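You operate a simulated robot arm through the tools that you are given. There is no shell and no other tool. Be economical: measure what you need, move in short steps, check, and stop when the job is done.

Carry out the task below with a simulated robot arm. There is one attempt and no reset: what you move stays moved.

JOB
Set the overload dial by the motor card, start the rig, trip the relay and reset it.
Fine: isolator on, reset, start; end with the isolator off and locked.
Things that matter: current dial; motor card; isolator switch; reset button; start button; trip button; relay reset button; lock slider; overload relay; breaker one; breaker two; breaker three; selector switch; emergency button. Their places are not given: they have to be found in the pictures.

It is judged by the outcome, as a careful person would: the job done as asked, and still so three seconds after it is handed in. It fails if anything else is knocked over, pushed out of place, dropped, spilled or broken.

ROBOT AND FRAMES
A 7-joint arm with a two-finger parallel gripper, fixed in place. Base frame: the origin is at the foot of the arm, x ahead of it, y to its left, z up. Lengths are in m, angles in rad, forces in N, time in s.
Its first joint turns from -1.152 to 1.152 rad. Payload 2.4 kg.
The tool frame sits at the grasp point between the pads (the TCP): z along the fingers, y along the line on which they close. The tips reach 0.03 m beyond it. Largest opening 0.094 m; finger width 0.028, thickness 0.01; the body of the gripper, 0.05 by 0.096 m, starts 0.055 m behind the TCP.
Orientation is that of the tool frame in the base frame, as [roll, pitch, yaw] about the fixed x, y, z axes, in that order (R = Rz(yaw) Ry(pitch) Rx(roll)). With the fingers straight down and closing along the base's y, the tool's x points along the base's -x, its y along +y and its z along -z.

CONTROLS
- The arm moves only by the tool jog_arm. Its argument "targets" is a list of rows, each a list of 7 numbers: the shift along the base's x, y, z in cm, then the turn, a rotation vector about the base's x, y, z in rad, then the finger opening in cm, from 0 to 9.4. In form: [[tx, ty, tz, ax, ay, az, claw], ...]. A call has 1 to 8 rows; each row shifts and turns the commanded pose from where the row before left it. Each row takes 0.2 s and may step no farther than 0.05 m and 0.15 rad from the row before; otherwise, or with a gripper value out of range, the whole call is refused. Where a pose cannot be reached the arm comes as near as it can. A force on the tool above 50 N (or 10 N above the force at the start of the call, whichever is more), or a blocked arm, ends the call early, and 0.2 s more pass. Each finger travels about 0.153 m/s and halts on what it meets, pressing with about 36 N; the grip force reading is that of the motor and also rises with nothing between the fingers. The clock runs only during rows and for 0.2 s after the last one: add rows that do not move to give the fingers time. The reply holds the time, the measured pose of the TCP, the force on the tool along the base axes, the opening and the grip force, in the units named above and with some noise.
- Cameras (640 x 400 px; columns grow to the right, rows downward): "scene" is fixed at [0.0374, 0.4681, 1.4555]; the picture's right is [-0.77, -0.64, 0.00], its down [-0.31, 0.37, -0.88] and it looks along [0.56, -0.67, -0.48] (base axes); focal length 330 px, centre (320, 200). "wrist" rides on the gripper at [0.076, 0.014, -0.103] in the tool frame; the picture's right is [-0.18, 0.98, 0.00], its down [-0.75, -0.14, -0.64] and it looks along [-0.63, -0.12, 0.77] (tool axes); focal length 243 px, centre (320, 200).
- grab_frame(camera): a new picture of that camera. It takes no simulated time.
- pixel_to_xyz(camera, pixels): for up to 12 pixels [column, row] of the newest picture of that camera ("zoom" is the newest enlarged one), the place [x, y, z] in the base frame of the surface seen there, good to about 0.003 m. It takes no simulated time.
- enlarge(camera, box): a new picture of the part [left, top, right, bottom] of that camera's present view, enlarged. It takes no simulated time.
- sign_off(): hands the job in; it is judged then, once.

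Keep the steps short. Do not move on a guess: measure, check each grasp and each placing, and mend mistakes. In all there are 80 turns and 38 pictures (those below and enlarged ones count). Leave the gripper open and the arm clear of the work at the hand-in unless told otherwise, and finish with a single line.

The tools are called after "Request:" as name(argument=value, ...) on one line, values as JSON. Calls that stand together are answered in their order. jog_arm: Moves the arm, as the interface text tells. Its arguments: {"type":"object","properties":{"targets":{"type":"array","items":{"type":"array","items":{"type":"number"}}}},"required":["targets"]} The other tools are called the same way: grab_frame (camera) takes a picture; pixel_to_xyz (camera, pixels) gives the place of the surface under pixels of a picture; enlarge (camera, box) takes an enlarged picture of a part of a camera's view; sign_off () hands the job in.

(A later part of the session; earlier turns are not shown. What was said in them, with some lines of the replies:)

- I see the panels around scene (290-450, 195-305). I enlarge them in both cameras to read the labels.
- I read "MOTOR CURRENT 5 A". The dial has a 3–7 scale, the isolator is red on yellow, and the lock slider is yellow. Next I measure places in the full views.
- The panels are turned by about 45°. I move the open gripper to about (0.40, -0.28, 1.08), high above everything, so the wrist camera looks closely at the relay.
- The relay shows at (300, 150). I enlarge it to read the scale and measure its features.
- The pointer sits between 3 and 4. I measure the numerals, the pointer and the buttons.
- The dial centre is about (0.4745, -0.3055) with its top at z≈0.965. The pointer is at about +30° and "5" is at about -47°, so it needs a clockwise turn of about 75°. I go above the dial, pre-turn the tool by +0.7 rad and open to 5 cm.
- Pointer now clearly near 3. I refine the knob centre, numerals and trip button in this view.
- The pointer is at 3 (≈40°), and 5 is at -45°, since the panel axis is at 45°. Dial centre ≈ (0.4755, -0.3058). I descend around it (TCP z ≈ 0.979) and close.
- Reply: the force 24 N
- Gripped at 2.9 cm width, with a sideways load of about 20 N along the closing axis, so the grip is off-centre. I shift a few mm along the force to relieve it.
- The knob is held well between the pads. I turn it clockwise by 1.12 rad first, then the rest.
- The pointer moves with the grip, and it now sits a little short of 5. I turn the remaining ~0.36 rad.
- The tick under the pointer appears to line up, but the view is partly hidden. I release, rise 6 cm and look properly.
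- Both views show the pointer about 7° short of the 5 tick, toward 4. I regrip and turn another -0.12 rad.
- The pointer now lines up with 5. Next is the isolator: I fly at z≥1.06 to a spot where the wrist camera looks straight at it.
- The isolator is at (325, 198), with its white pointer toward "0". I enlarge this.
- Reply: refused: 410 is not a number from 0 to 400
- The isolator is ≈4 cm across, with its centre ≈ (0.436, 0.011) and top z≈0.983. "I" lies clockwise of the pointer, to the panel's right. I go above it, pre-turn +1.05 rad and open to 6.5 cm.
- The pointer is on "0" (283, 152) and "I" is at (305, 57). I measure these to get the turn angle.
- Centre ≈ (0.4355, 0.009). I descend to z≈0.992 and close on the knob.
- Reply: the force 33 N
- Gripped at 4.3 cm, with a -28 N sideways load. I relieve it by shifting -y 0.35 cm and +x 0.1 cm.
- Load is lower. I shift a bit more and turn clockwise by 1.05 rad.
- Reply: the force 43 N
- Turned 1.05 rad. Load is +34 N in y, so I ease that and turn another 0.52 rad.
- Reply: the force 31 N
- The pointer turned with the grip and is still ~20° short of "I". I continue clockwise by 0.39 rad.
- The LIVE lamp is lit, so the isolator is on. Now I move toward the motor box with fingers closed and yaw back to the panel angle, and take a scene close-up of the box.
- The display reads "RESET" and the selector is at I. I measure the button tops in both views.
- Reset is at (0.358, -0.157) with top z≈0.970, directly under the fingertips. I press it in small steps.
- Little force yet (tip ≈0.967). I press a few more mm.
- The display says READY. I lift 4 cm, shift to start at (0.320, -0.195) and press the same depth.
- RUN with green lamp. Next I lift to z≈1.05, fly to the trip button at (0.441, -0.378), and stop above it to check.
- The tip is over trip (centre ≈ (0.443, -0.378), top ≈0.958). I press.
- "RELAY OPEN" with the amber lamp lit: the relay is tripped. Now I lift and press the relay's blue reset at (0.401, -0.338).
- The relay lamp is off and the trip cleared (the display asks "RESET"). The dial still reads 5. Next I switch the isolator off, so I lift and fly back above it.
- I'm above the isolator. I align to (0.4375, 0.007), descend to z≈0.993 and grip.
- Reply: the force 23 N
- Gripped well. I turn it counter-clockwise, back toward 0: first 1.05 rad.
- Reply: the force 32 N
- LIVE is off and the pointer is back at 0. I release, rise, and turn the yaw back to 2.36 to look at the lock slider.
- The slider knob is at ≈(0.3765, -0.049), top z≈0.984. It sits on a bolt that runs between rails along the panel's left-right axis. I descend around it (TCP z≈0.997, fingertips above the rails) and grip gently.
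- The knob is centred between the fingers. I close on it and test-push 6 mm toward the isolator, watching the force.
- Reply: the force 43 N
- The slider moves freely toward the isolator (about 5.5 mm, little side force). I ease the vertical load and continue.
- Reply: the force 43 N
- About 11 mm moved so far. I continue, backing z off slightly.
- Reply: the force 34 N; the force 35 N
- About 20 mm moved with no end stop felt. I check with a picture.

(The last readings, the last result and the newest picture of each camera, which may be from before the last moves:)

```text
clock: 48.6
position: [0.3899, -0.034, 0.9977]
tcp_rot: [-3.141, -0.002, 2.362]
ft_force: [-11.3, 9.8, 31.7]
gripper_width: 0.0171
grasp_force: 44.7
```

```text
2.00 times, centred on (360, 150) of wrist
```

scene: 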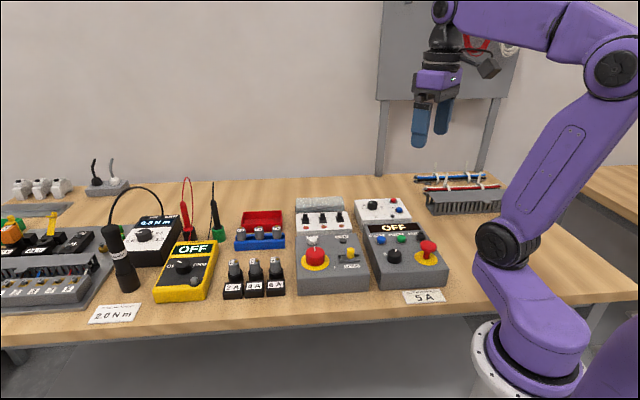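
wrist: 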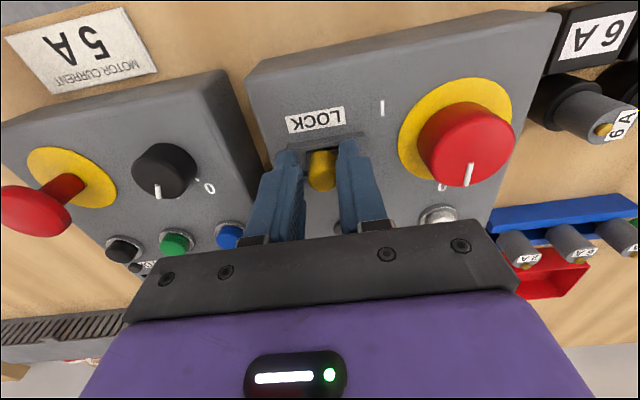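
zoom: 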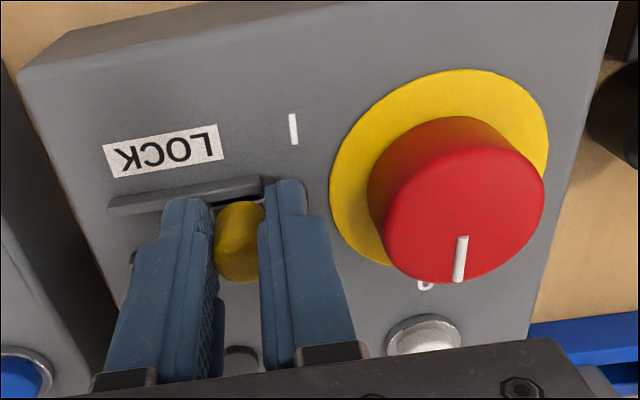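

The knob is near the end of the rails. I push on in small steps to find the stop.

Request:
jog_arm(targets=[[0.14, 0.14, 0, 0, 0, 0, 1.4], [0.14, 0.14, 0, 0, 0, 0, 1.4], [0, 0, 0, 0, 0, 0, 1.4]])

```text
clock: 49.4
position: [0.3918, -0.0327, 0.9963]
tcp_rot: [-3.137, -0.003, 2.36]
ft_force: [-19.7, -6.7, 29.3]
gripper_width: 0.017
grasp_force: 45.0
```

An opposing force of ~19 N along the travel shows the end stop at ~22 mm. I release, lift straight up and move clear to check everything.

Request:
jog_arm(targets=[[0, 0, 0, 0, 0, 0, 3.2], [0, 0, 0, 0, 0, 0, 3.2], [0, 0, 4, 0, 0, 0, 3.2], [0, 0, 4, 0, 0, 0, 3.2], [-2, -2.5, 3.5, 0, 0, 0, 6], [-2, -2.5, 3.5, 0, 0, 0, 9], [-2, -2.5, 3, 0, 0, 0, 9], [0, 0, 0, 0, 0, 0, 9]])

Request:
enlarge(camera="scene", box=[285, 190, 455, 310])

```text
clock: 51.2
position: [0.3313, -0.1064, 1.1777]
tcp_rot: [3.141, -0.001, 2.362]
ft_force: [-0.8, 0.1, 0.1]
gripper_width: 0.0898
grasp_force: 0.0
```

```text
3.33 times, centred on (370, 250) of scene
```

zoom: 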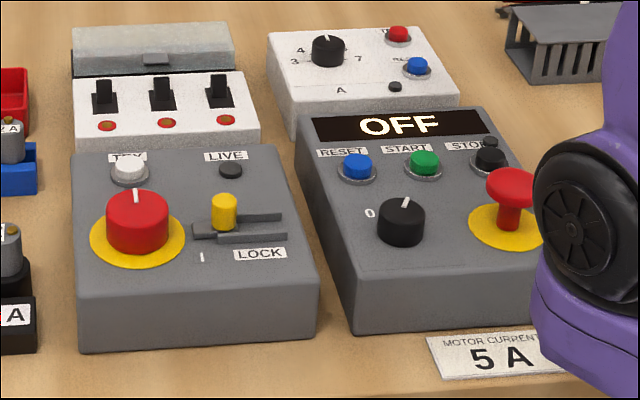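

The bolt is now shot toward the isolator and the isolator is at 0. LIVE is dark, the display reads OFF, the relay lamp is off, and the dial is at 5. Nothing around them has moved, and the gripper is open and clear. I hand in.

Request:
sign_off()

```text
The job is handed in.
```

The job is done and handed in: the dial is set to 5 A, the rig was started, the relay was tripped and reset, and the isolator is off and locked.
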